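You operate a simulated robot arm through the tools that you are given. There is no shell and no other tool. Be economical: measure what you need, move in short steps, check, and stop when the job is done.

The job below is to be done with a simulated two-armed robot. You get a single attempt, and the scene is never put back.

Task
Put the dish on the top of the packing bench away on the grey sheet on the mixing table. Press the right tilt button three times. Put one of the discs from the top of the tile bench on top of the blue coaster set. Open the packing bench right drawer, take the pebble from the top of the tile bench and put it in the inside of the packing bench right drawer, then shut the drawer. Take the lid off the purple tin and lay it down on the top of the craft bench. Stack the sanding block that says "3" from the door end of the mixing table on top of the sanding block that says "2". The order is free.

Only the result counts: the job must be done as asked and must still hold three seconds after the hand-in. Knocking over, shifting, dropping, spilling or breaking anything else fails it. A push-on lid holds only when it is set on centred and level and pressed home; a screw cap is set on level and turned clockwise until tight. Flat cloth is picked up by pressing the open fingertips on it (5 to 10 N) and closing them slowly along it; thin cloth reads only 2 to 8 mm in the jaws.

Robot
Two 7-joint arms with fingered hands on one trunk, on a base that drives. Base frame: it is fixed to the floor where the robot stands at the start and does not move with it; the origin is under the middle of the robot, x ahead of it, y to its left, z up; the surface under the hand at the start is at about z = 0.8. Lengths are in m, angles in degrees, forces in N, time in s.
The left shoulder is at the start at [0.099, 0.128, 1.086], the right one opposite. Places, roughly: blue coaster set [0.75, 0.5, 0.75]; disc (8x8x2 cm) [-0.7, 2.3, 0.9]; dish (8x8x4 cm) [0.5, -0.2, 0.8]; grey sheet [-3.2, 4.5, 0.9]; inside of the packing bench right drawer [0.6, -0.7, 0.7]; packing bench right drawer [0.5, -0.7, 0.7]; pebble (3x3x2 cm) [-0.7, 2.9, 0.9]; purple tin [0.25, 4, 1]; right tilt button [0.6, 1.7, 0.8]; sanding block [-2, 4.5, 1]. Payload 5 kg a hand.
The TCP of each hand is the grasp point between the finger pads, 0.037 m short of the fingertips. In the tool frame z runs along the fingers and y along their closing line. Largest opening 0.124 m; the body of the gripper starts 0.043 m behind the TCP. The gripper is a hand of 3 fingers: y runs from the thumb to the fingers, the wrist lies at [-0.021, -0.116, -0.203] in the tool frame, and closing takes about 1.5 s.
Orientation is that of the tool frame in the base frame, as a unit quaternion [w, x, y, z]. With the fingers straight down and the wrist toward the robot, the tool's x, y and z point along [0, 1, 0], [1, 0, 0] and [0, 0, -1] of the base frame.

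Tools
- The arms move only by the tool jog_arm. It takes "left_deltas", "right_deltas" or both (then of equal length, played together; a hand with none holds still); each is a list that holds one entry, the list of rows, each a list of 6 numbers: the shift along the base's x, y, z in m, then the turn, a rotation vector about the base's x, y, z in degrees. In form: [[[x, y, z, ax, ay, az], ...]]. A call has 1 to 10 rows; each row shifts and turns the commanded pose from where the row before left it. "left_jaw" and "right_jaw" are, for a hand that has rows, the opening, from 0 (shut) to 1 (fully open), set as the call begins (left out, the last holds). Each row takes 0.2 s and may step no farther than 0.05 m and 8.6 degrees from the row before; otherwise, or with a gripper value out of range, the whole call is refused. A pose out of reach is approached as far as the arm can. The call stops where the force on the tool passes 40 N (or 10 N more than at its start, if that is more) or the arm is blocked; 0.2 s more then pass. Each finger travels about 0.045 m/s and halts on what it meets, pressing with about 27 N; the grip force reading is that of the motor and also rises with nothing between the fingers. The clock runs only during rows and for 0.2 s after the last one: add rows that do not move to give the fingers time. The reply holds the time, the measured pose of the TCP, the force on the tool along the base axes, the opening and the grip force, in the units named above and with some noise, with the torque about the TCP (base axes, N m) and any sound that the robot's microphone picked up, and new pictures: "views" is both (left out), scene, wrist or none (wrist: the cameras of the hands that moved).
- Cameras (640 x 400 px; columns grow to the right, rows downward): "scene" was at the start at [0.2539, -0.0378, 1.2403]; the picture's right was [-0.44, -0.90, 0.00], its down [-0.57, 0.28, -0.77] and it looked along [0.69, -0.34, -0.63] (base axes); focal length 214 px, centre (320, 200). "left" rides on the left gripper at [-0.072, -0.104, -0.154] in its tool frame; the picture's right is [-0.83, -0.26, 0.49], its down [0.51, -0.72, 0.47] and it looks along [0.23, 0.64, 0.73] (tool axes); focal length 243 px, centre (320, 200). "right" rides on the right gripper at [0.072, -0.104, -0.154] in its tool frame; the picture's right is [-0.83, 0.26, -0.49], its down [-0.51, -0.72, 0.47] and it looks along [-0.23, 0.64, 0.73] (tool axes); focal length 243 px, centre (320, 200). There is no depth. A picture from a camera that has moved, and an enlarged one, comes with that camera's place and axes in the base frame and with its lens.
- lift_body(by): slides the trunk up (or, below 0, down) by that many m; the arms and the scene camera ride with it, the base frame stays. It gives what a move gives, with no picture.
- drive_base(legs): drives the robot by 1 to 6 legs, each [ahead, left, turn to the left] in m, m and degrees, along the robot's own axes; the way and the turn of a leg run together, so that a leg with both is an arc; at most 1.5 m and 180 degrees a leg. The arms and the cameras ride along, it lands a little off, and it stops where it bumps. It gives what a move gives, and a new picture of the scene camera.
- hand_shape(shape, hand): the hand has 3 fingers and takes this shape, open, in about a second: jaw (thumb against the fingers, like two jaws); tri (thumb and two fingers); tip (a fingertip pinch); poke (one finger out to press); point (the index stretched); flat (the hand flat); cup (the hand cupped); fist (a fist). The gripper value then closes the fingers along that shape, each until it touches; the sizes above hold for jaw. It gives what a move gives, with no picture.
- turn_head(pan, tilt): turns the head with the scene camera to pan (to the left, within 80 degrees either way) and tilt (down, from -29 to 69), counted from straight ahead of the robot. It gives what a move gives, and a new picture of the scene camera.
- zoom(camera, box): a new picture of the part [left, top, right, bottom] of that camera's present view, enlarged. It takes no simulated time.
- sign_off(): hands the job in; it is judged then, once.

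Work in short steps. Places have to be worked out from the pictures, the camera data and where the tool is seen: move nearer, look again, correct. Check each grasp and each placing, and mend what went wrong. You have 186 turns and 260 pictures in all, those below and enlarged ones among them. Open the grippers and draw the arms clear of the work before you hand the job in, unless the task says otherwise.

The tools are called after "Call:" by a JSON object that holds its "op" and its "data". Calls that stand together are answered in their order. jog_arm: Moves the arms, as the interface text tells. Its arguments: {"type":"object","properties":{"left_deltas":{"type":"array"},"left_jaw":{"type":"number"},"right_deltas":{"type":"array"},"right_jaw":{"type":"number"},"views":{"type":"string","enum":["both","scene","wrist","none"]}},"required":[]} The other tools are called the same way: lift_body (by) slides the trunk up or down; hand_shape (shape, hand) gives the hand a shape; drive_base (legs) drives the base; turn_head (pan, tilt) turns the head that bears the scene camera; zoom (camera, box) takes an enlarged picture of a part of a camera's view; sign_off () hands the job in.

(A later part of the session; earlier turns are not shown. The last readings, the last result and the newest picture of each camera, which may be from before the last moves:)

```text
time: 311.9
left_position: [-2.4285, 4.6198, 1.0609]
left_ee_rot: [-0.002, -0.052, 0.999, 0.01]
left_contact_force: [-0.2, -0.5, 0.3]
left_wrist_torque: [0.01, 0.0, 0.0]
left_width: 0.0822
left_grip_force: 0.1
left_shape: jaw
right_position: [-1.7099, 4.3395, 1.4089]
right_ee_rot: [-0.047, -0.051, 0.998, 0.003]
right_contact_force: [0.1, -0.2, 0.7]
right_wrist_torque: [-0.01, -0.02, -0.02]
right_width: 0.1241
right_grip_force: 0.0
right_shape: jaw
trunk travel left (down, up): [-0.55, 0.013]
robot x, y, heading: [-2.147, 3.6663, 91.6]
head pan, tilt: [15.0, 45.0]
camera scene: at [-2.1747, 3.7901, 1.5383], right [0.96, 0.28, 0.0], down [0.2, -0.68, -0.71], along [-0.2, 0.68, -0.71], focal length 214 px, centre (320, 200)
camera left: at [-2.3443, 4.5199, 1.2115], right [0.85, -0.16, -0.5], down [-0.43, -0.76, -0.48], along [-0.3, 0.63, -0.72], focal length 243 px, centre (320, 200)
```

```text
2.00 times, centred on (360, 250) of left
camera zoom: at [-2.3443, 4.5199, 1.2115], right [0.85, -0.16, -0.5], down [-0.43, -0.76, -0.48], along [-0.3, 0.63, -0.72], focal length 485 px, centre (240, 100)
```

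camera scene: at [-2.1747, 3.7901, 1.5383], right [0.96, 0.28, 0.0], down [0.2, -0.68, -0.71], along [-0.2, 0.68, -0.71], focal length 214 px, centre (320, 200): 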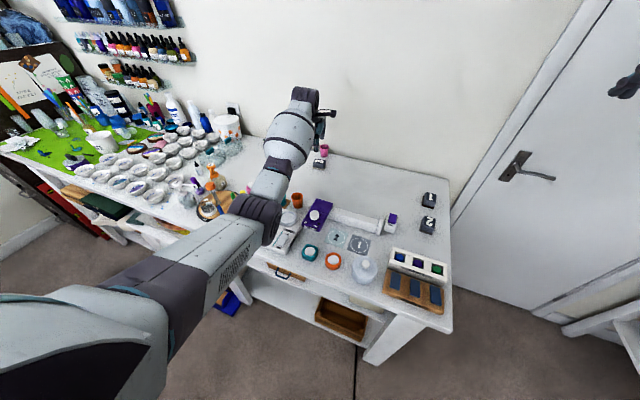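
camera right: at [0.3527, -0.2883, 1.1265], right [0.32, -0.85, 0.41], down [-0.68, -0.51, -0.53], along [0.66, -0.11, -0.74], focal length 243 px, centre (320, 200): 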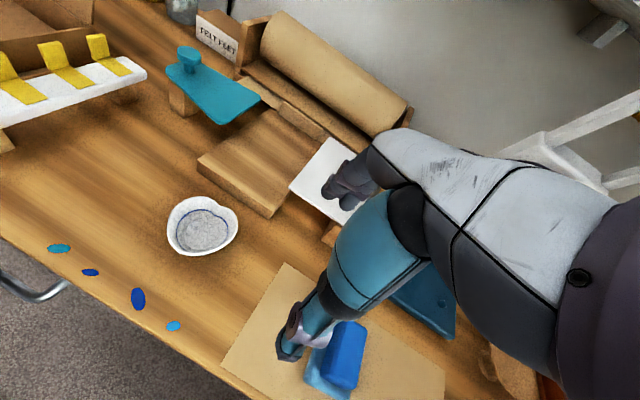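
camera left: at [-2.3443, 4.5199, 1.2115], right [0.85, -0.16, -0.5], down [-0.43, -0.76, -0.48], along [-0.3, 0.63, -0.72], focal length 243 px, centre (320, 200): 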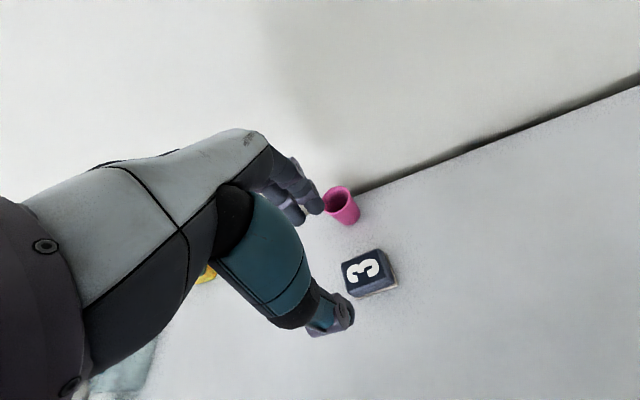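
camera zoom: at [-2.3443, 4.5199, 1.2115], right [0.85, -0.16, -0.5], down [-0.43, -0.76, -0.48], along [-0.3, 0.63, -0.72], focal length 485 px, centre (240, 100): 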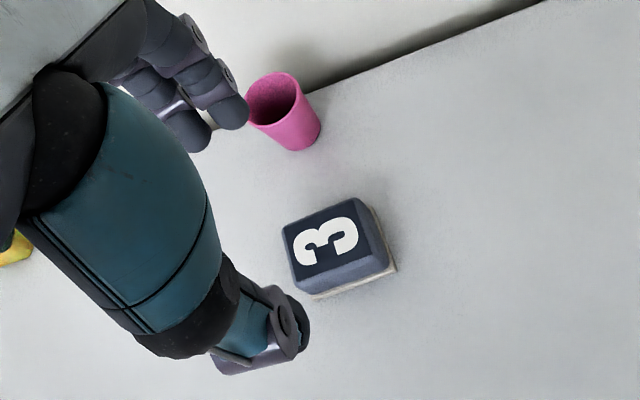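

The block is about 5 cm square at (-2.426, 4.631). I straighten the yaw by 9°, centre on it and lower around it.

Call:
{"op": "jog_arm", "data": {"left_deltas": [[[0.002, 0.006, -0.02, 0, 0, -4.5], [0.001, 0.005, -0.03, 0, 0, -4.5], [0, 0, -0.035, 0, 0, 0], [0, 0, -0.03, 0, 0, 0], [0, 0, -0.015, 0, 0, 0]]], "views": "wrist"}}

Call:
{"op": "zoom", "data": {"camera": "left", "box": [240, 150, 440, 350]}}

```text
time: 313.1
left_position: [-2.4251, 4.631, 0.933]
left_ee_rot: [-0.002, 0.027, 1.0, 0.01]
left_contact_force: [1.5, -0.3, 0.3]
left_wrist_torque: [-0.01, 0.0, -0.01]
left_width: 0.0822
left_grip_force: 0.1
left_shape: jaw
right_position: [-1.7096, 4.3374, 1.4089]
right_ee_rot: [-0.047, -0.05, 0.998, 0.003]
right_contact_force: [-1.4, -0.5, -0.6]
right_wrist_torque: [-0.01, 0.0, -0.01]
right_width: 0.1237
right_grip_force: 0.2
right_shape: jaw
trunk travel left (down, up): [-0.55, 0.013]
robot x, y, heading: [-2.1476, 3.6681, 91.6]
head pan, tilt: [15.0, 45.0]
camera left: at [-2.3569, 4.5197, 1.0843], right [0.81, -0.3, -0.5], down [-0.55, -0.68, -0.48], along [-0.2, 0.67, -0.72], focal length 243 px, centre (320, 200)
```

left: 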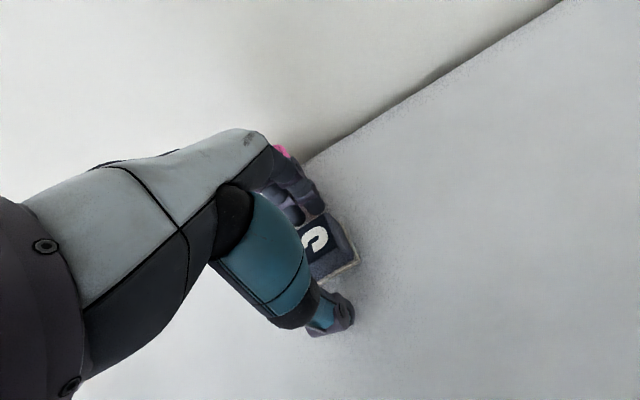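

```text
2.00 times, centred on (340, 250) of left
camera zoom: at [-2.3569, 4.5197, 1.0843], right [0.81, -0.3, -0.5], down [-0.55, -0.68, -0.48], along [-0.2, 0.67, -0.72], focal length 485 px, centre (280, 100)
```

zoom: 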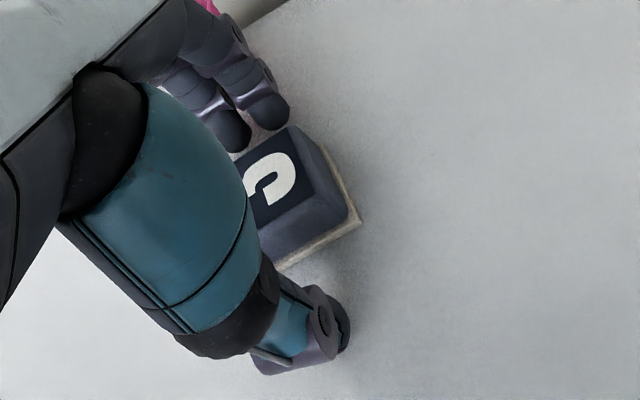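

The block sits between fingers and thumb, and the cup is untouched. I lower 6 mm and close.

Call:
{"op": "jog_arm", "data": {"left_deltas": [[[0, 0, -0.006, 0, 0, 0], [0, 0, 0, 0, 0, 0], [0, 0, 0, 0, 0, 0], [0, 0, 0, 0, 0, 0], [0, 0, 0, 0, 0, 0], [0, 0, 0, 0, 0, 0]]], "left_jaw": 0, "views": "none"}}

Call:
{"op": "jog_arm", "data": {"left_deltas": [[[0, 0, 0.01, 0, 0, 0], [0, 0, 0.02, 0, 0, 0], [0, 0, 0.03, 0, 0, 0], [0, 0, 0.03, 0, 0, 0]]], "views": "wrist"}}

Call:
{"op": "zoom", "data": {"camera": "left", "box": [240, 150, 440, 350]}}

```text
time: 314.5
left_position: [-2.4226, 4.6295, 0.9292]
left_ee_rot: [-0.002, 0.026, 1.0, 0.011]
left_contact_force: [-0.3, -1.2, 5.0]
left_wrist_torque: [-0.34, -0.04, -0.04]
left_width: 0.0381
left_grip_force: 27.1
left_shape: jaw
right_position: [-1.7096, 4.3371, 1.4102]
right_ee_rot: [-0.048, -0.05, 0.998, 0.003]
right_contact_force: [0.5, 0.2, -0.3]
right_wrist_torque: [-0.02, 0.01, -0.04]
right_width: 0.124
right_grip_force: 0.1
right_shape: jaw
trunk travel left (down, up): [-0.55, 0.013]
robot x, y, heading: [-2.1473, 3.6631, 91.8]
head pan, tilt: [15.0, 45.0]
```

```text
time: 315.5
left_position: [-2.425, 4.6291, 1.018]
left_ee_rot: [-0.001, 0.027, 1.0, 0.011]
left_contact_force: [0.5, 0.0, -0.6]
left_wrist_torque: [0.03, 0.01, 0.03]
left_width: 0.0379
left_grip_force: 27.3
left_shape: jaw
right_position: [-1.71, 4.3372, 1.4094]
right_ee_rot: [-0.048, -0.05, 0.998, 0.003]
right_contact_force: [0.5, 0.0, 0.3]
right_wrist_torque: [0.03, -0.01, -0.01]
right_width: 0.1238
right_grip_force: 0.1
right_shape: jaw
trunk travel left (down, up): [-0.55, 0.013]
robot x, y, heading: [-2.1487, 3.6638, 91.4]
head pan, tilt: [15.0, 45.0]
camera left: at [-2.3578, 4.5182, 1.1698], right [0.81, -0.3, -0.5], down [-0.55, -0.68, -0.48], along [-0.2, 0.67, -0.72], focal length 243 px, centre (320, 200)
```

left: 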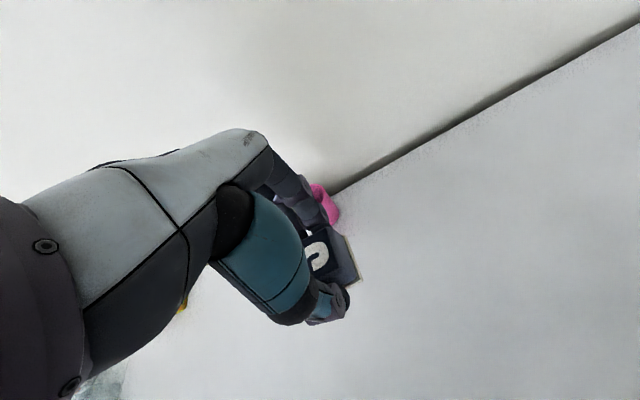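

```text
2.00 times, centred on (340, 250) of left
camera zoom: at [-2.3578, 4.5182, 1.1698], right [0.81, -0.3, -0.5], down [-0.55, -0.68, -0.48], along [-0.2, 0.67, -0.72], focal length 485 px, centre (280, 100)
```

zoom: 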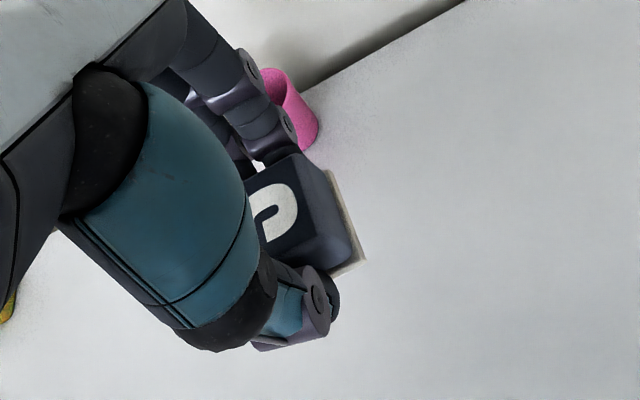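

Block "3" is in hand. I lift it and drive right, toward block "2".

Call:
{"op": "jog_arm", "data": {"left_deltas": [[[0, 0, 0.045, 0, 0, 0], [0, -0.02, 0.04, 0, 0, 0], [0, -0.03, 0.03, 0, 0, 0], [0, -0.03, 0.03, 0, 0, 0], [0, -0.03, 0.02, 0, 0, 0]]], "views": "none"}}

Call:
{"op": "drive_base", "data": {"legs": [[0, -0.53, 0]]}}

Call:
{"op": "jog_arm", "data": {"left_deltas": [[[0, -0.03, -0.01, 0, 0, 0], [0, -0.03, -0.01, 0, 0, 0], [0, -0.03, -0.01, 0, 0, 0]]], "views": "both"}}

```text
time: 316.7
left_position: [-2.4239, 4.5191, 1.1864]
left_ee_rot: [-0.001, 0.026, 1.0, 0.011]
left_contact_force: [0.0, -0.6, -1.4]
left_wrist_torque: [0.04, -0.01, -0.01]
left_width: 0.0378
left_grip_force: 27.3
left_shape: jaw
right_position: [-1.7096, 4.3365, 1.4112]
right_ee_rot: [-0.047, -0.051, 0.998, 0.004]
right_contact_force: [0.1, -0.5, -1.2]
right_wrist_torque: [-0.01, 0.0, 0.04]
right_width: 0.1238
right_grip_force: 0.1
right_shape: jaw
trunk travel left (down, up): [-0.55, 0.013]
robot x, y, heading: [-2.1486, 3.6663, 91.4]
head pan, tilt: [15.0, 45.0]
```

```text
time: 321.9
left_position: [-1.8833, 4.5351, 1.1837]
left_ee_rot: [-0.001, 0.028, 1.0, 0.01]
left_contact_force: [0.0, 0.7, -0.4]
left_wrist_torque: [0.0, -0.02, -0.01]
left_width: 0.0379
left_grip_force: 27.3
left_shape: jaw
right_position: [-1.1707, 4.3509, 1.4098]
right_ee_rot: [-0.047, -0.049, 0.998, 0.003]
right_contact_force: [0.0, -0.8, 0.2]
right_wrist_torque: [0.01, -0.02, -0.03]
right_width: 0.1237
right_grip_force: 0.1
right_shape: jaw
trunk travel left (down, up): [-0.55, 0.013]
robot x, y, heading: [-1.6084, 3.6807, 91.4]
head pan, tilt: [15.0, 45.0]
camera scene: at [-1.6373, 3.8029, 1.5384], right [0.96, 0.28, 0.0], down [0.2, -0.68, -0.71], along [-0.2, 0.68, -0.71], focal length 214 px, centre (320, 200)
```

scene: 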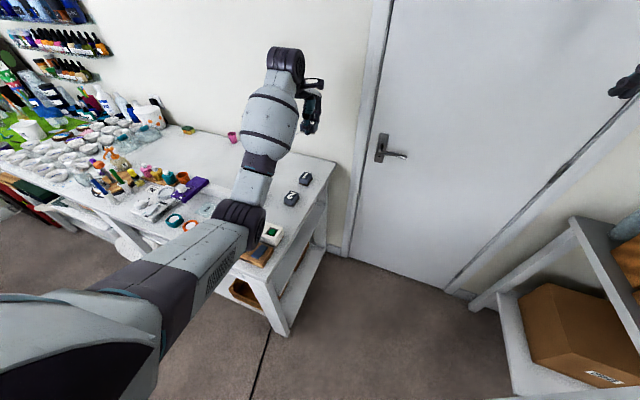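

```text
time: 322.7
left_position: [-1.8824, 4.4436, 1.1541]
left_ee_rot: [-0.001, 0.029, 1.0, 0.011]
left_contact_force: [0.6, -0.8, 0.2]
left_wrist_torque: [-0.01, 0.04, 0.04]
left_width: 0.0381
left_grip_force: 27.4
left_shape: jaw
right_position: [-1.1709, 4.3486, 1.409]
right_ee_rot: [-0.048, -0.049, 0.998, 0.003]
right_contact_force: [0.6, -1.4, -0.1]
right_wrist_torque: [0.0, 0.02, -0.01]
right_width: 0.124
right_grip_force: 0.0
right_shape: jaw
trunk travel left (down, up): [-0.55, 0.013]
robot x, y, heading: [-1.6121, 3.6803, 91.5]
head pan, tilt: [15.0, 45.0]
camera scene: at [-1.6368, 3.802, 1.5385], right [0.96, 0.28, 0.0], down [0.2, -0.68, -0.71], along [-0.2, 0.68, -0.71], focal length 214 px, centre (320, 200)
camera left: at [-1.8151, 4.3322, 1.3056], right [0.81, -0.3, -0.5], down [-0.55, -0.68, -0.48], along [-0.2, 0.67, -0.72], focal length 243 px, centre (320, 200)
```

scene: 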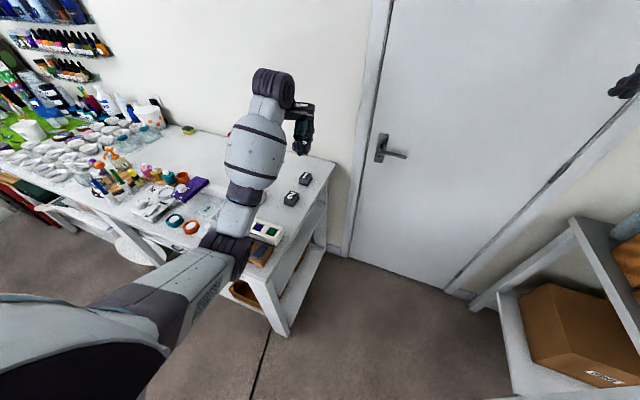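
left: 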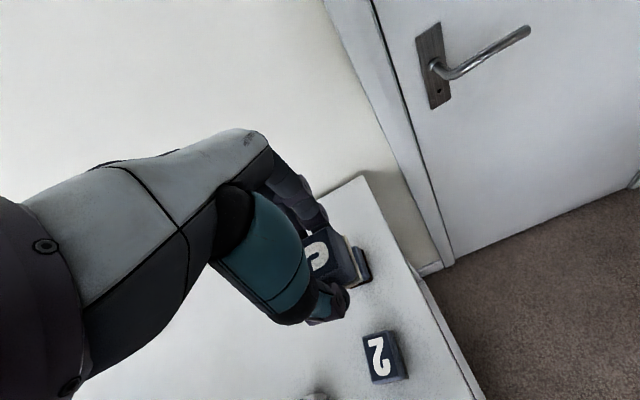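

Block "2" is visible below. I zoom in both cameras for its exact place and orientation.

Call:
{"op": "zoom", "data": {"camera": "left", "box": [300, 210, 430, 400]}}

Call:
{"op": "zoom", "data": {"camera": "scene", "box": [250, 90, 350, 220]}}

```text
2.11 times, centred on (365, 305) of left
camera zoom: at [-1.8151, 4.3322, 1.3056], right [0.81, -0.3, -0.5], down [-0.55, -0.68, -0.48], along [-0.2, 0.67, -0.72], focal length 511 px, centre (225, -21)
```

zoom: 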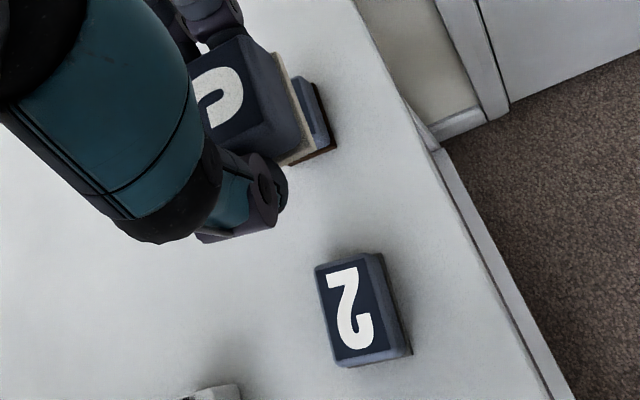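

```text
3.08 times, centred on (300, 155) of scene
camera zoom: at [-1.6368, 3.802, 1.5385], right [0.96, 0.28, 0.0], down [0.2, -0.68, -0.71], along [-0.2, 0.68, -0.71], focal length 660 px, centre (382, 338)
```

zoom: 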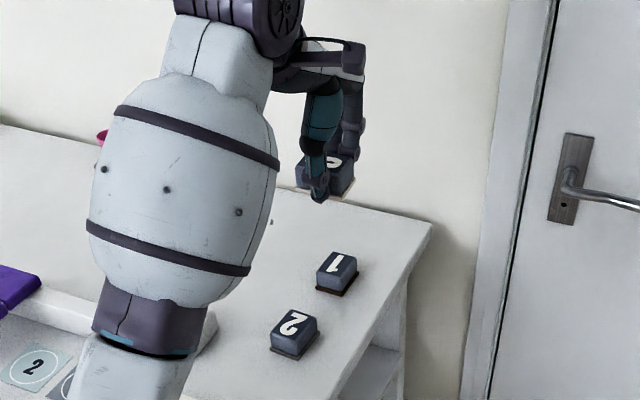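

Block "2" has its top at (-1.930, 4.3845, 0.928), turned about -12°; block "3" sits 12 mm toward the thumb in my hand. I align it above "2".

Call:
{"op": "jog_arm", "data": {"left_deltas": [[[-0.023, -0.023, 0, 0, 0, -4.5], [-0.023, -0.024, 0, 0, 0, -4.5], [0, 0, -0.04, 0, 0, 0], [0, 0, -0.04, 0, 0, 0], [0, 0, -0.04, 0, 0, 0], [0, 0, -0.02, 0, 0, 0]]]}}

Call:
{"op": "zoom", "data": {"camera": "left", "box": [250, 180, 430, 370]}}

Call:
{"op": "zoom", "data": {"camera": "scene", "box": [250, 120, 350, 220]}}

```text
time: 324.1
left_position: [-1.9295, 4.3979, 1.015]
left_ee_rot: [-0.001, 0.106, 0.994, 0.01]
left_contact_force: [-0.3, 0.4, -1.1]
left_wrist_torque: [0.01, 0.01, -0.03]
left_width: 0.0379
left_grip_force: 27.0
left_shape: jaw
right_position: [-1.1703, 4.35, 1.4089]
right_ee_rot: [-0.048, -0.049, 0.998, 0.002]
right_contact_force: [0.1, -0.2, 1.0]
right_wrist_torque: [0.01, -0.02, 0.0]
right_width: 0.1239
right_grip_force: 0.1
right_shape: jaw
trunk travel left (down, up): [-0.55, 0.013]
robot x, y, heading: [-1.6127, 3.6809, 91.5]
head pan, tilt: [15.0, 45.0]
camera scene: at [-1.6366, 3.803, 1.5384], right [0.96, 0.28, 0.0], down [0.2, -0.68, -0.71], along [-0.2, 0.68, -0.71], focal length 214 px, centre (320, 200)
camera left: at [-1.8807, 4.278, 1.1661], right [0.76, -0.42, -0.5], down [-0.65, -0.59, -0.48], along [-0.09, 0.69, -0.72], focal length 243 px, centre (320, 200)
```

scene: 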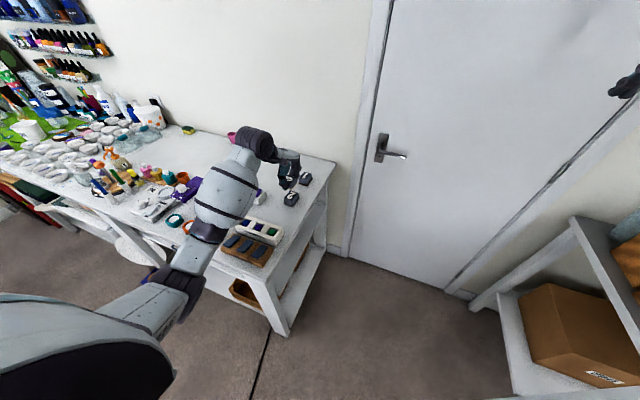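
left: 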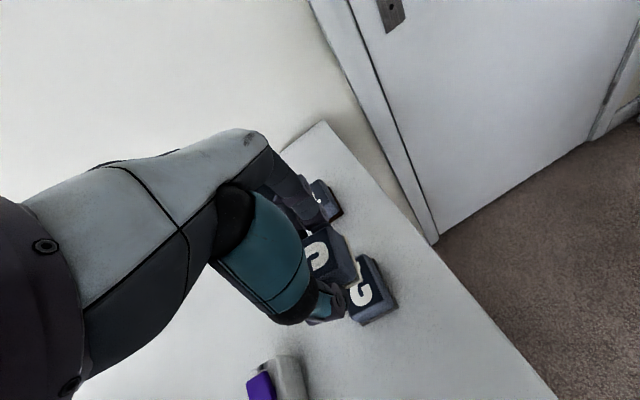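

```text
2.11 times, centred on (340, 275) of left
camera zoom: at [-1.8807, 4.278, 1.1661], right [0.76, -0.42, -0.5], down [-0.65, -0.59, -0.48], along [-0.09, 0.69, -0.72], focal length 511 px, centre (278, 42)
```

zoom: 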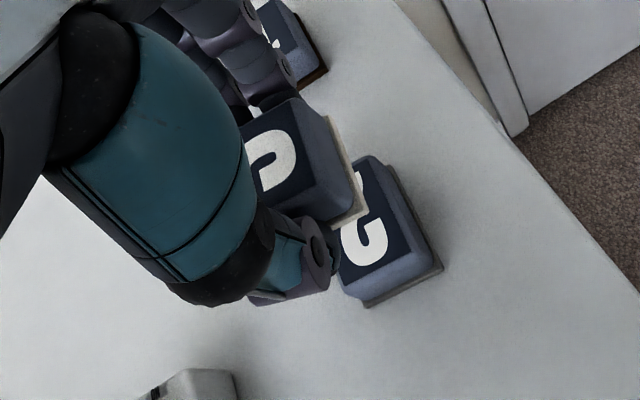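

```text
4.00 times, centred on (300, 170) of scene
camera zoom: at [-1.6366, 3.803, 1.5384], right [0.96, 0.28, 0.0], down [0.2, -0.68, -0.71], along [-0.2, 0.68, -0.71], focal length 858 px, centre (400, 320)
```

zoom: 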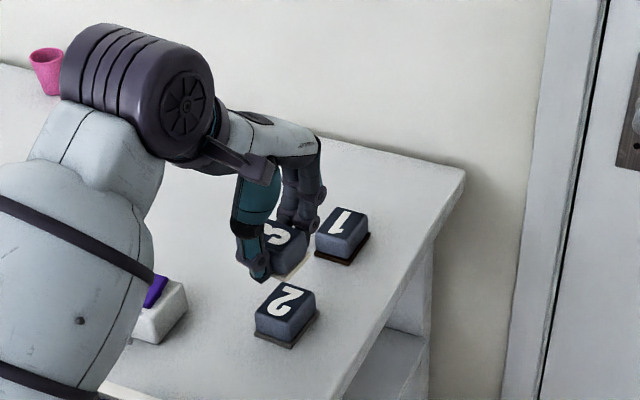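

The two blocks' edges line up within about a millimetre. I lower slowly until "3" rests on "2".

Call:
{"op": "jog_arm", "data": {"left_deltas": [[[0, 0, -0.025, 0, 0, 0], [0, 0, -0.012, 0, 0, 0], [0, 0, -0.004, 0, 0, 0], [0, 0, -0.003, 0, 0, 0], [0, 0, -0.003, 0, 0, 0], [0, 0, -0.002, 0, 0, 0]]], "views": "none"}}

Call:
{"op": "zoom", "data": {"camera": "scene", "box": [250, 120, 350, 220]}}

Call:
{"op": "zoom", "data": {"camera": "left", "box": [250, 180, 430, 370]}}

```text
time: 325.5
left_position: [-1.9276, 4.398, 0.9654]
left_ee_rot: [-0.001, 0.106, 0.994, 0.01]
left_contact_force: [0.5, 0.0, -0.4]
left_wrist_torque: [0.05, 0.0, 0.02]
left_width: 0.0378
left_grip_force: 27.5
left_shape: jaw
right_position: [-1.1706, 4.35, 1.4101]
right_ee_rot: [-0.047, -0.05, 0.998, 0.003]
right_contact_force: [0.3, -0.2, 0.7]
right_wrist_torque: [0.0, 0.0, -0.03]
right_width: 0.124
right_grip_force: 0.0
right_shape: jaw
trunk travel left (down, up): [-0.55, 0.013]
robot x, y, heading: [-1.6121, 3.6787, 91.5]
head pan, tilt: [15.0, 45.0]
```

```text
4.00 times, centred on (300, 170) of scene
camera zoom: at [-1.6367, 3.8029, 1.5384], right [0.96, 0.28, 0.0], down [0.2, -0.68, -0.71], along [-0.2, 0.68, -0.71], focal length 858 px, centre (400, 320)
```

zoom: 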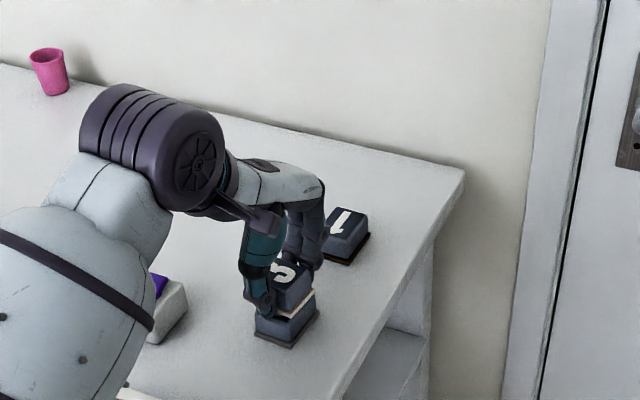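

```text
2.11 times, centred on (340, 275) of left
camera zoom: at [-1.8802, 4.2783, 1.1169], right [0.76, -0.42, -0.5], down [-0.65, -0.59, -0.48], along [-0.09, 0.69, -0.72], focal length 511 px, centre (278, 42)
```

zoom: 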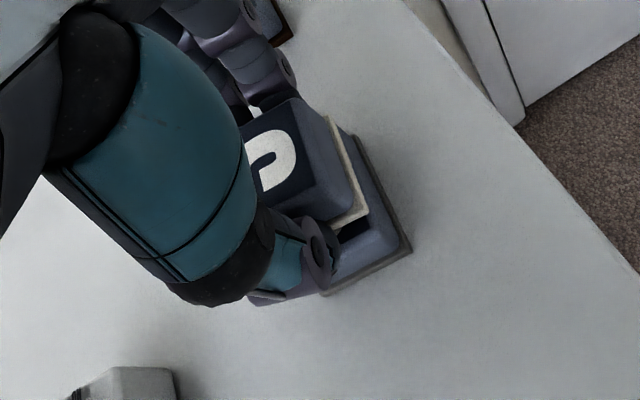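

No contact yet; a few millimetres remain. I continue down gently.

Call:
{"op": "jog_arm", "data": {"left_deltas": [[[0, 0, -0.003, 0, 0, 0], [0, 0, -0.003, 0, 0, 0], [0, 0, -0.003, 0, 0, 0], [0, 0, -0.002, 0, 0, 0]]], "views": "none"}}

Call:
{"op": "zoom", "data": {"camera": "left", "box": [250, 180, 430, 370]}}

```text
time: 326.5
left_position: [-1.9275, 4.3968, 0.9628]
left_ee_rot: [-0.002, 0.106, 0.994, 0.016]
left_contact_force: [-0.1, -1.2, 35.4]
left_wrist_torque: [-1.38, 0.53, 0.14]
left_width: 0.0387
left_grip_force: 26.8
left_shape: jaw
right_position: [-1.1691, 4.3461, 1.413]
right_ee_rot: [-0.049, -0.049, 0.998, 0.005]
right_contact_force: [-0.1, 0.1, 0.3]
right_wrist_torque: [-0.02, 0.0, -0.01]
right_width: 0.124
right_grip_force: 0.1
right_shape: jaw
trunk travel left (down, up): [-0.55, 0.013]
robot x, y, heading: [-1.6142, 3.6811, 91.5]
head pan, tilt: [15.0, 45.0]
```

```text
2.11 times, centred on (340, 275) of left
camera zoom: at [-1.8789, 4.2758, 1.1127], right [0.76, -0.42, -0.51], down [-0.65, -0.58, -0.49], along [-0.09, 0.7, -0.71], focal length 511 px, centre (278, 42)
```

zoom: 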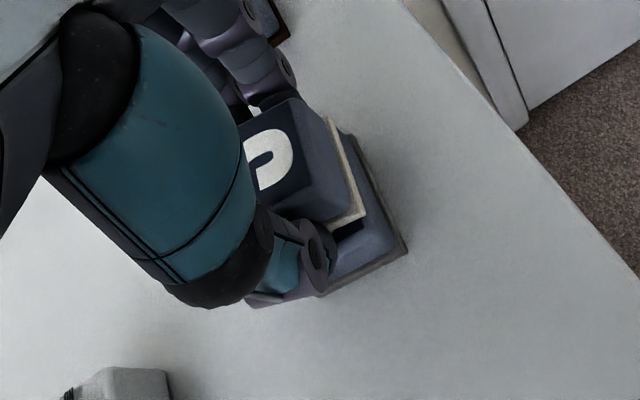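

Block "3" is down (35 N through the thumb tip and block). I ease 3 mm and open gently.

Call:
{"op": "jog_arm", "data": {"left_deltas": [[[0, 0, 0.004, 0, 0, 0], [0, 0, 0.002, 0, 0, 0]]], "views": "none"}}

Call:
{"op": "jog_arm", "data": {"left_deltas": [[[0, 0, 0, 0, 0, 0], [0, 0, 0, 0, 0, 0], [0, 0, 0, 0, 0, 0], [0, 0, 0, 0, 0, 0]]], "left_jaw": 0.6, "views": "none"}}

Call:
{"op": "zoom", "data": {"camera": "left", "box": [250, 180, 430, 370]}}

Call:
{"op": "zoom", "data": {"camera": "scene", "box": [250, 120, 350, 220]}}

```text
time: 327.1
left_position: [-1.9279, 4.398, 0.962]
left_ee_rot: [-0.001, 0.106, 0.994, 0.013]
left_contact_force: [-0.7, 3.5, 28.9]
left_wrist_torque: [-0.64, 0.33, 0.05]
left_width: 0.0382
left_grip_force: 26.9
left_shape: jaw
right_position: [-1.169, 4.3478, 1.4104]
right_ee_rot: [-0.048, -0.048, 0.998, 0.004]
right_contact_force: [0.9, -0.1, -0.3]
right_wrist_torque: [0.0, 0.04, 0.0]
right_width: 0.1242
right_grip_force: 0.0
right_shape: jaw
trunk travel left (down, up): [-0.55, 0.013]
robot x, y, heading: [-1.6085, 3.6784, 91.3]
head pan, tilt: [15.0, 45.0]
```

```text
time: 328.1
left_position: [-1.9283, 4.3971, 0.9582]
left_ee_rot: [-0.001, 0.107, 0.994, 0.009]
left_contact_force: [0.9, -0.3, 8.2]
left_wrist_torque: [-0.37, 0.07, 0.03]
left_width: 0.0732
left_grip_force: 0.0
left_shape: jaw
right_position: [-1.1699, 4.3489, 1.4092]
right_ee_rot: [-0.047, -0.049, 0.998, 0.003]
right_contact_force: [0.2, -0.1, -0.4]
right_wrist_torque: [0.01, 0.0, 0.01]
right_width: 0.1238
right_grip_force: 0.1
right_shape: jaw
trunk travel left (down, up): [-0.55, 0.013]
robot x, y, heading: [-1.6126, 3.6797, 91.4]
head pan, tilt: [15.0, 45.0]
```

```text
2.11 times, centred on (340, 275) of left
camera zoom: at [-1.8793, 4.2773, 1.1105], right [0.76, -0.42, -0.5], down [-0.65, -0.59, -0.48], along [-0.09, 0.69, -0.72], focal length 511 px, centre (278, 42)
```

zoom: 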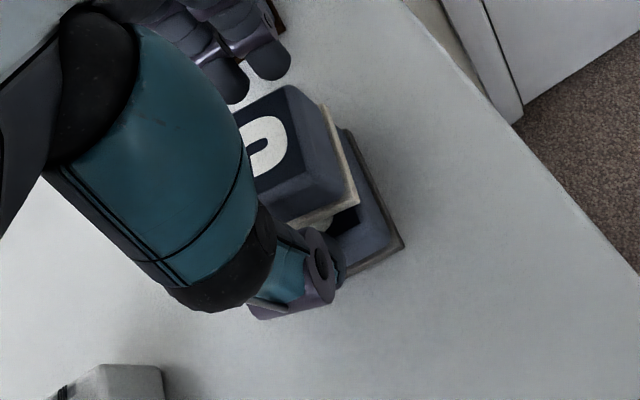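

```text
4.00 times, centred on (300, 170) of scene
camera zoom: at [-1.6363, 3.8019, 1.5383], right [0.96, 0.28, 0.0], down [0.2, -0.68, -0.71], along [-0.2, 0.68, -0.71], focal length 858 px, centre (400, 320)
```

zoom: 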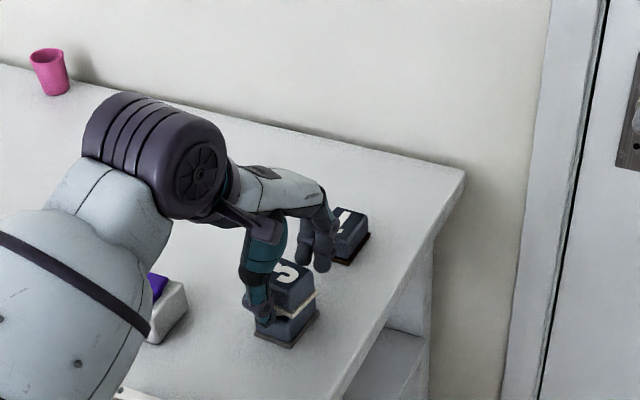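

Released; block "3" sits on "2", slightly toward the back. I rise straight up and check its overlap.

Call:
{"op": "jog_arm", "data": {"left_deltas": [[[0, 0, 0.01, 0, 0, 0], [0, 0, 0.02, 0, 0, 0], [0, 0, 0.03, 0, 0, 0], [0, 0, 0.045, 0, 0, 0], [0, 0, 0.045, 0, 0, 0]]], "views": "none"}}

Call:
{"op": "zoom", "data": {"camera": "scene", "box": [250, 140, 350, 220]}}

Call:
{"op": "zoom", "data": {"camera": "left", "box": [250, 180, 430, 370]}}

```text
time: 329.3
left_position: [-1.9298, 4.3969, 1.112]
left_ee_rot: [-0.001, 0.108, 0.994, 0.011]
left_contact_force: [0.2, -0.3, 0.4]
left_wrist_torque: [0.02, 0.02, 0.01]
left_width: 0.0739
left_grip_force: 0.1
left_shape: jaw
right_position: [-1.1707, 4.3497, 1.4101]
right_ee_rot: [-0.048, -0.049, 0.998, 0.003]
right_contact_force: [0.6, -0.1, -0.5]
right_wrist_torque: [0.02, 0.02, 0.03]
right_width: 0.1238
right_grip_force: 0.1
right_shape: jaw
trunk travel left (down, up): [-0.55, 0.013]
robot x, y, heading: [-1.6101, 3.6784, 91.1]
head pan, tilt: [15.0, 45.0]
```

```text
5.00 times, centred on (300, 180) of scene
camera zoom: at [-1.6362, 3.8022, 1.5386], right [0.96, 0.28, 0.0], down [0.2, -0.68, -0.71], along [-0.2, 0.68, -0.71], focal length 1072 px, centre (420, 300)
```

zoom: 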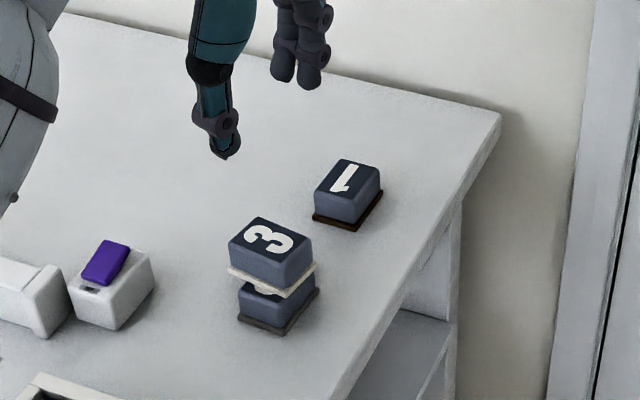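

```text
2.11 times, centred on (340, 275) of left
camera zoom: at [-1.88, 4.2769, 1.2631], right [0.76, -0.42, -0.5], down [-0.65, -0.59, -0.48], along [-0.09, 0.69, -0.72], focal length 511 px, centre (278, 42)
```

zoom: 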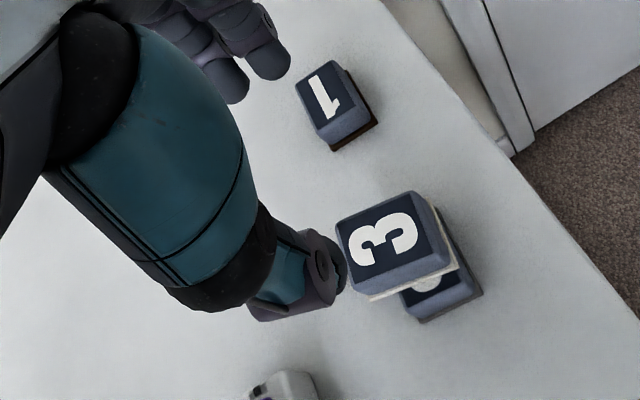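

Block "3" is stably stacked within a centimetre of "2". I raise the left hand and drive back to the craft bench for the purple tin.

Call:
{"op": "jog_arm", "data": {"left_deltas": [[[0, 0, 0.045, 0, 0, 0], [0, 0, 0.045, 0, 0, 0], [0, 0, 0.045, 0, 0, 6], [0, 0, 0.04, 0, 0, 6]]], "left_jaw": 1, "views": "none"}}

Call:
{"op": "drive_base", "data": {"legs": [[-0.3, 0, 0], [0, -1.3, 0], [0, -0.4, 0]]}}

Call:
{"op": "turn_head", "data": {"pan": -15, "tilt": 40}}

```text
time: 330.3
left_position: [-1.9288, 4.3976, 1.2854]
left_ee_rot: [-0.002, 0.002, 1.0, 0.01]
left_contact_force: [0.0, 0.4, -0.1]
left_wrist_torque: [0.01, -0.02, 0.01]
left_width: 0.1238
left_grip_force: 0.1
left_shape: jaw
right_position: [-1.1699, 4.3494, 1.4092]
right_ee_rot: [-0.048, -0.048, 0.998, 0.003]
right_contact_force: [0.1, -0.5, 0.4]
right_wrist_torque: [0.03, 0.0, -0.01]
right_width: 0.1237
right_grip_force: 0.0
right_shape: jaw
trunk travel left (down, up): [-0.55, 0.013]
robot x, y, heading: [-1.6126, 3.6793, 91.5]
head pan, tilt: [15.0, 45.0]
```

```text
time: 347.2
left_position: [-0.2208, 4.142, 1.2847]
left_ee_rot: [-0.001, 0.003, 1.0, 0.009]
left_contact_force: [-0.1, -0.6, 0.4]
left_wrist_torque: [0.0, -0.01, -0.01]
left_width: 0.1236
left_grip_force: 0.1
left_shape: jaw
right_position: [0.539, 4.0915, 1.4094]
right_ee_rot: [-0.049, -0.048, 0.998, 0.003]
right_contact_force: [-0.3, 0.5, -0.1]
right_wrist_torque: [-0.02, 0.01, 0.02]
right_width: 0.1237
right_grip_force: 0.1
right_shape: jaw
trunk travel left (down, up): [-0.55, 0.013]
robot x, y, heading: [0.0952, 3.4231, 91.3]
head pan, tilt: [15.0, 45.0]
camera scene: at [0.0713, 3.5449, 1.5384], right [0.96, 0.28, 0.0], down [0.2, -0.68, -0.71], along [-0.2, 0.68, -0.71], focal length 214 px, centre (320, 200)
```

scene: 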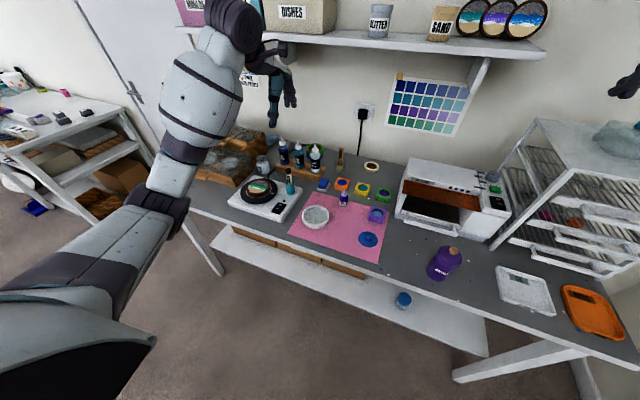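

```text
time: 348.1
left_position: [-0.2193, 4.1412, 1.2843]
left_ee_rot: [-0.001, 0.003, 1.0, 0.009]
left_contact_force: [0.3, 0.2, -0.4]
left_wrist_torque: [-0.01, -0.01, 0.02]
left_width: 0.1237
left_grip_force: 0.1
left_shape: jaw
right_position: [0.5391, 4.0922, 1.4099]
right_ee_rot: [-0.047, -0.048, 0.998, 0.002]
right_contact_force: [0.2, 0.0, -0.3]
right_wrist_torque: [0.0, 0.01, -0.01]
right_width: 0.1239
right_grip_force: 0.0
right_shape: jaw
trunk travel left (down, up): [-0.55, 0.013]
robot x, y, heading: [0.0985, 3.4184, 91.1]
head pan, tilt: [-15.0, 40.0]
camera scene: at [0.1154, 3.5495, 1.5457], right [0.97, -0.24, 0.0], down [-0.15, -0.62, -0.77], along [0.18, 0.74, -0.64], focal length 214 px, centre (320, 200)
```

scene: 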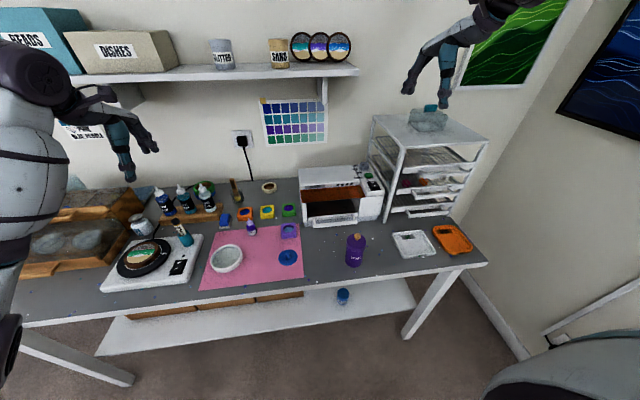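

Now I zoom in on the purple canister and the small purple item to decide which is the tin.

Call:
{"op": "zoom", "data": {"camera": "scene", "box": [320, 210, 400, 290]}}

Call:
{"op": "zoom", "data": {"camera": "scene", "box": [200, 180, 320, 290]}}

```text
5.00 times, centred on (360, 250) of scene
camera zoom: at [0.1154, 3.5495, 1.5457], right [0.97, -0.24, 0.0], down [-0.15, -0.62, -0.77], along [0.18, 0.74, -0.64], focal length 1072 px, centre (120, -50)
```

zoom: 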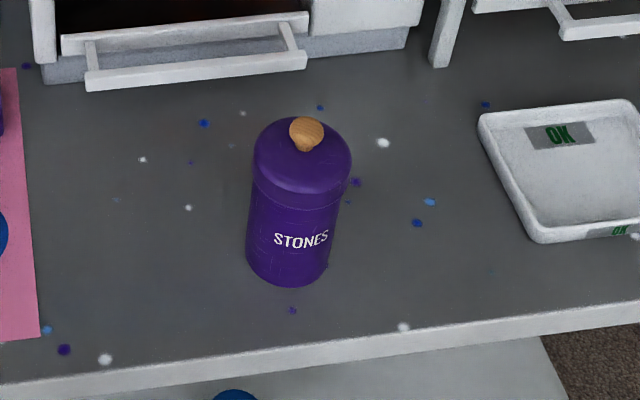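

```text
3.64 times, centred on (260, 235) of scene
camera zoom: at [0.1154, 3.5495, 1.5457], right [0.97, -0.24, 0.0], down [-0.15, -0.62, -0.77], along [0.18, 0.74, -0.64], focal length 780 px, centre (538, 73)
```

zoom: 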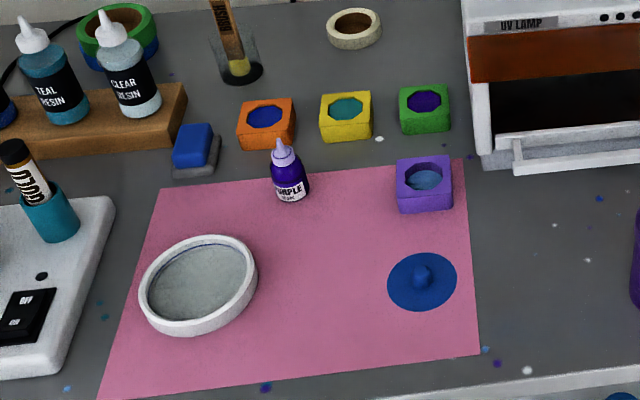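

The purple tin "STONES" has a push-on lid with a wooden knob, standing near (0.335, 3.955) with the knob at z≈1.01. I reposition and turn so that the left hand can reach it well.

Call:
{"op": "drive_base", "data": {"legs": [[-0.25, -0.09, 0], [0, 0, -31]]}}

Call:
{"op": "turn_head", "data": {"pan": 15, "tilt": 40}}

Call:
{"op": "zoom", "data": {"camera": "scene", "box": [240, 120, 400, 240]}}

```text
time: 351.5
left_position: [0.2882, 3.9533, 1.2851]
left_ee_rot: [0.002, 0.268, 0.963, 0.009]
left_contact_force: [0.4, -0.6, 0.7]
left_wrist_torque: [-0.01, 0.01, -0.01]
left_width: 0.1236
left_grip_force: 0.1
left_shape: jaw
right_position: [0.9151, 3.5209, 1.4098]
right_ee_rot: [-0.045, 0.218, 0.975, 0.016]
right_contact_force: [-0.2, -0.6, -0.2]
right_wrist_torque: [-0.03, 0.01, -0.02]
right_width: 0.124
right_grip_force: 0.2
right_shape: jaw
trunk travel left (down, up): [-0.55, 0.013]
robot x, y, heading: [0.1911, 3.1736, 60.7]
head pan, tilt: [-15.0, 40.0]
camera scene: at [0.2737, 3.2729, 1.5456], right [0.71, -0.7, 0.0], down [-0.45, -0.46, -0.77], along [0.54, 0.55, -0.64], focal length 214 px, centre (320, 200)
```

scene: 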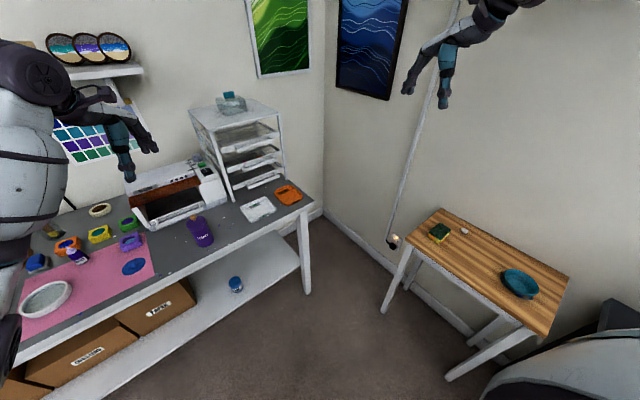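

```text
time: 352.5
left_position: [0.2877, 3.9525, 1.2841]
left_ee_rot: [0.001, 0.268, 0.963, 0.01]
left_contact_force: [-0.1, 0.7, 0.2]
left_wrist_torque: [0.02, 0.04, 0.01]
left_width: 0.1237
left_grip_force: 0.0
left_shape: jaw
right_position: [0.9147, 3.5211, 1.4106]
right_ee_rot: [-0.045, 0.218, 0.975, 0.015]
right_contact_force: [0.4, -0.4, 0.1]
right_wrist_torque: [0.0, 0.02, -0.01]
right_width: 0.1239
right_grip_force: 0.2
right_shape: jaw
trunk travel left (down, up): [-0.55, 0.013]
robot x, y, heading: [0.1938, 3.169, 60.4]
head pan, tilt: [15.0, 40.0]
camera scene: at [0.2358, 3.2939, 1.5457], right [0.97, -0.25, 0.0], down [-0.16, -0.62, -0.77], along [0.19, 0.74, -0.64], focal length 214 px, centre (320, 200)
```

scene: 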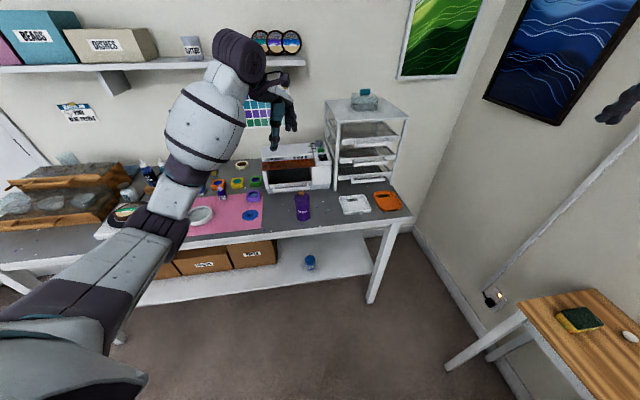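

```text
3.33 times, centred on (320, 180) of scene
camera zoom: at [0.2358, 3.2939, 1.5457], right [0.97, -0.25, 0.0], down [-0.16, -0.62, -0.77], along [0.19, 0.74, -0.64], focal length 715 px, centre (320, 267)
```

zoom: 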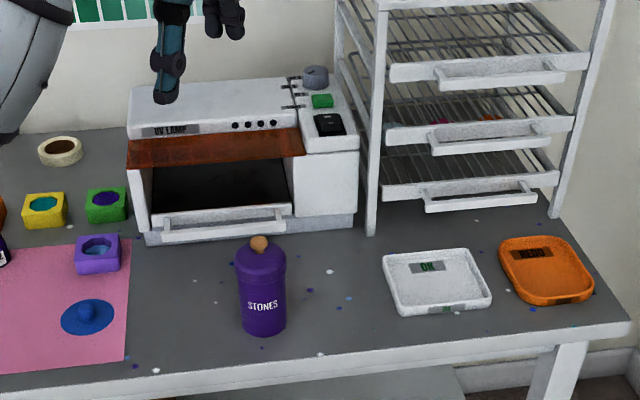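

Triangulated: knob at (0.329, 3.941, 1.037), bench at z≈0.925. I set the left hand to the three-finger shape and bring it above the knob.

Call:
{"op": "hand_shape", "data": {"hand": "left", "shape": "tri"}}

Call:
{"op": "jog_arm", "data": {"left_deltas": [[[0.02, -0.006, -0.03, 0, 0, 0], [0.02, -0.005, -0.035, 0, 0, 0], [0, 0, -0.04, 0, 0, 0], [0, 0, -0.04, 0, 0, 0]]], "left_jaw": 0.45}}

Call:
{"op": "zoom", "data": {"camera": "left", "box": [240, 150, 440, 350]}}

Call:
{"op": "zoom", "data": {"camera": "scene", "box": [260, 130, 360, 230]}}

```text
time: 353.4
left_position: [0.2888, 3.9534, 1.2851]
left_ee_rot: [0.001, 0.269, 0.963, 0.01]
left_contact_force: [-0.3, -0.4, -0.4]
left_wrist_torque: [-0.01, -0.02, -0.03]
left_width: 0.1236
left_grip_force: 0.1
left_shape: tri
right_position: [0.9147, 3.5219, 1.4096]
right_ee_rot: [-0.045, 0.217, 0.975, 0.015]
right_contact_force: [-0.5, -0.6, -0.2]
right_wrist_torque: [-0.06, -0.02, 0.04]
right_width: 0.1239
right_grip_force: 0.1
right_shape: jaw
trunk travel left (down, up): [-0.55, 0.013]
robot x, y, heading: [0.1911, 3.169, 60.6]
head pan, tilt: [15.0, 40.0]
```

```text
time: 354.4
left_position: [0.3273, 3.9447, 1.1396]
left_ee_rot: [0.001, 0.267, 0.964, 0.01]
left_contact_force: [1.1, 0.5, -0.2]
left_wrist_torque: [-0.01, -0.01, 0.01]
left_width: 0.0564
left_grip_force: 0.1
left_shape: tri
right_position: [0.9148, 3.5223, 1.4097]
right_ee_rot: [-0.045, 0.219, 0.975, 0.016]
right_contact_force: [0.2, 0.6, 0.1]
right_wrist_torque: [-0.03, -0.03, -0.02]
right_width: 0.1242
right_grip_force: 0.0
right_shape: jaw
trunk travel left (down, up): [-0.55, 0.013]
robot x, y, heading: [0.1934, 3.1695, 60.5]
head pan, tilt: [15.0, 40.0]
camera scene: at [0.2349, 3.2946, 1.5456], right [0.97, -0.25, 0.0], down [-0.16, -0.62, -0.77], along [0.19, 0.74, -0.64], focal length 214 px, centre (320, 200)
camera left: at [0.3341, 3.8135, 1.2916], right [0.58, -0.64, -0.5], down [-0.8, -0.35, -0.48], along [0.14, 0.68, -0.72], focal length 243 px, centre (320, 200)
```

scene: 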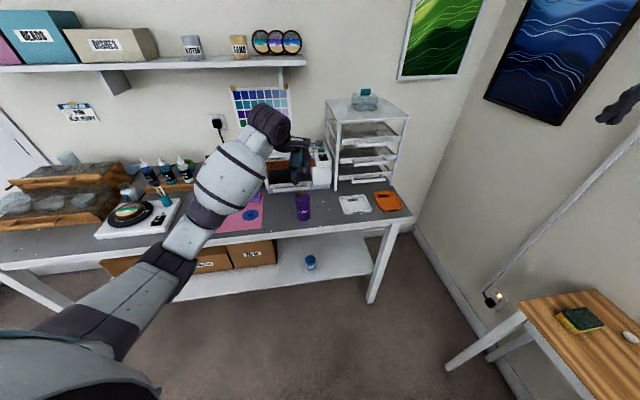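
left: 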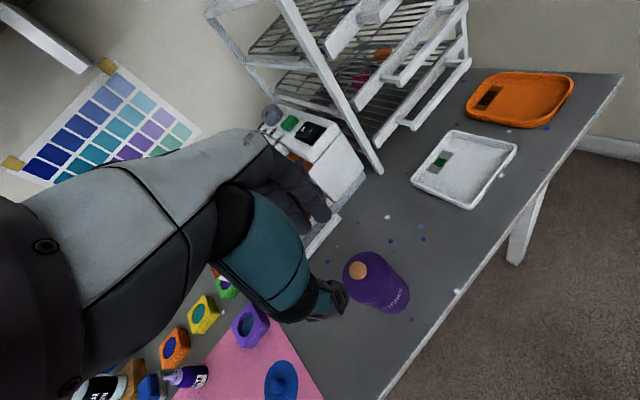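

```text
2.00 times, centred on (340, 250) of left
camera zoom: at [0.3341, 3.8135, 1.2916], right [0.58, -0.64, -0.5], down [-0.8, -0.35, -0.48], along [0.14, 0.68, -0.72], focal length 485 px, centre (280, 100)
```

zoom: 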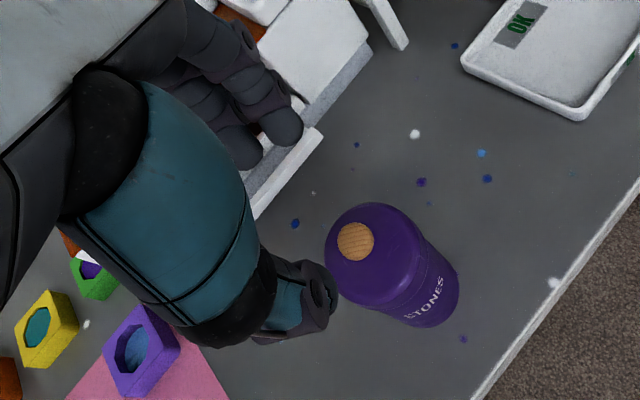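

```text
4.00 times, centred on (310, 180) of scene
camera zoom: at [0.2349, 3.2946, 1.5456], right [0.97, -0.25, 0.0], down [-0.16, -0.62, -0.77], along [0.19, 0.74, -0.64], focal length 858 px, centre (360, 280)
```

zoom: 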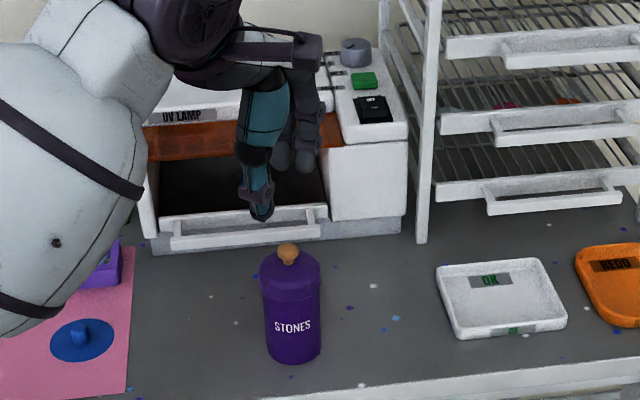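

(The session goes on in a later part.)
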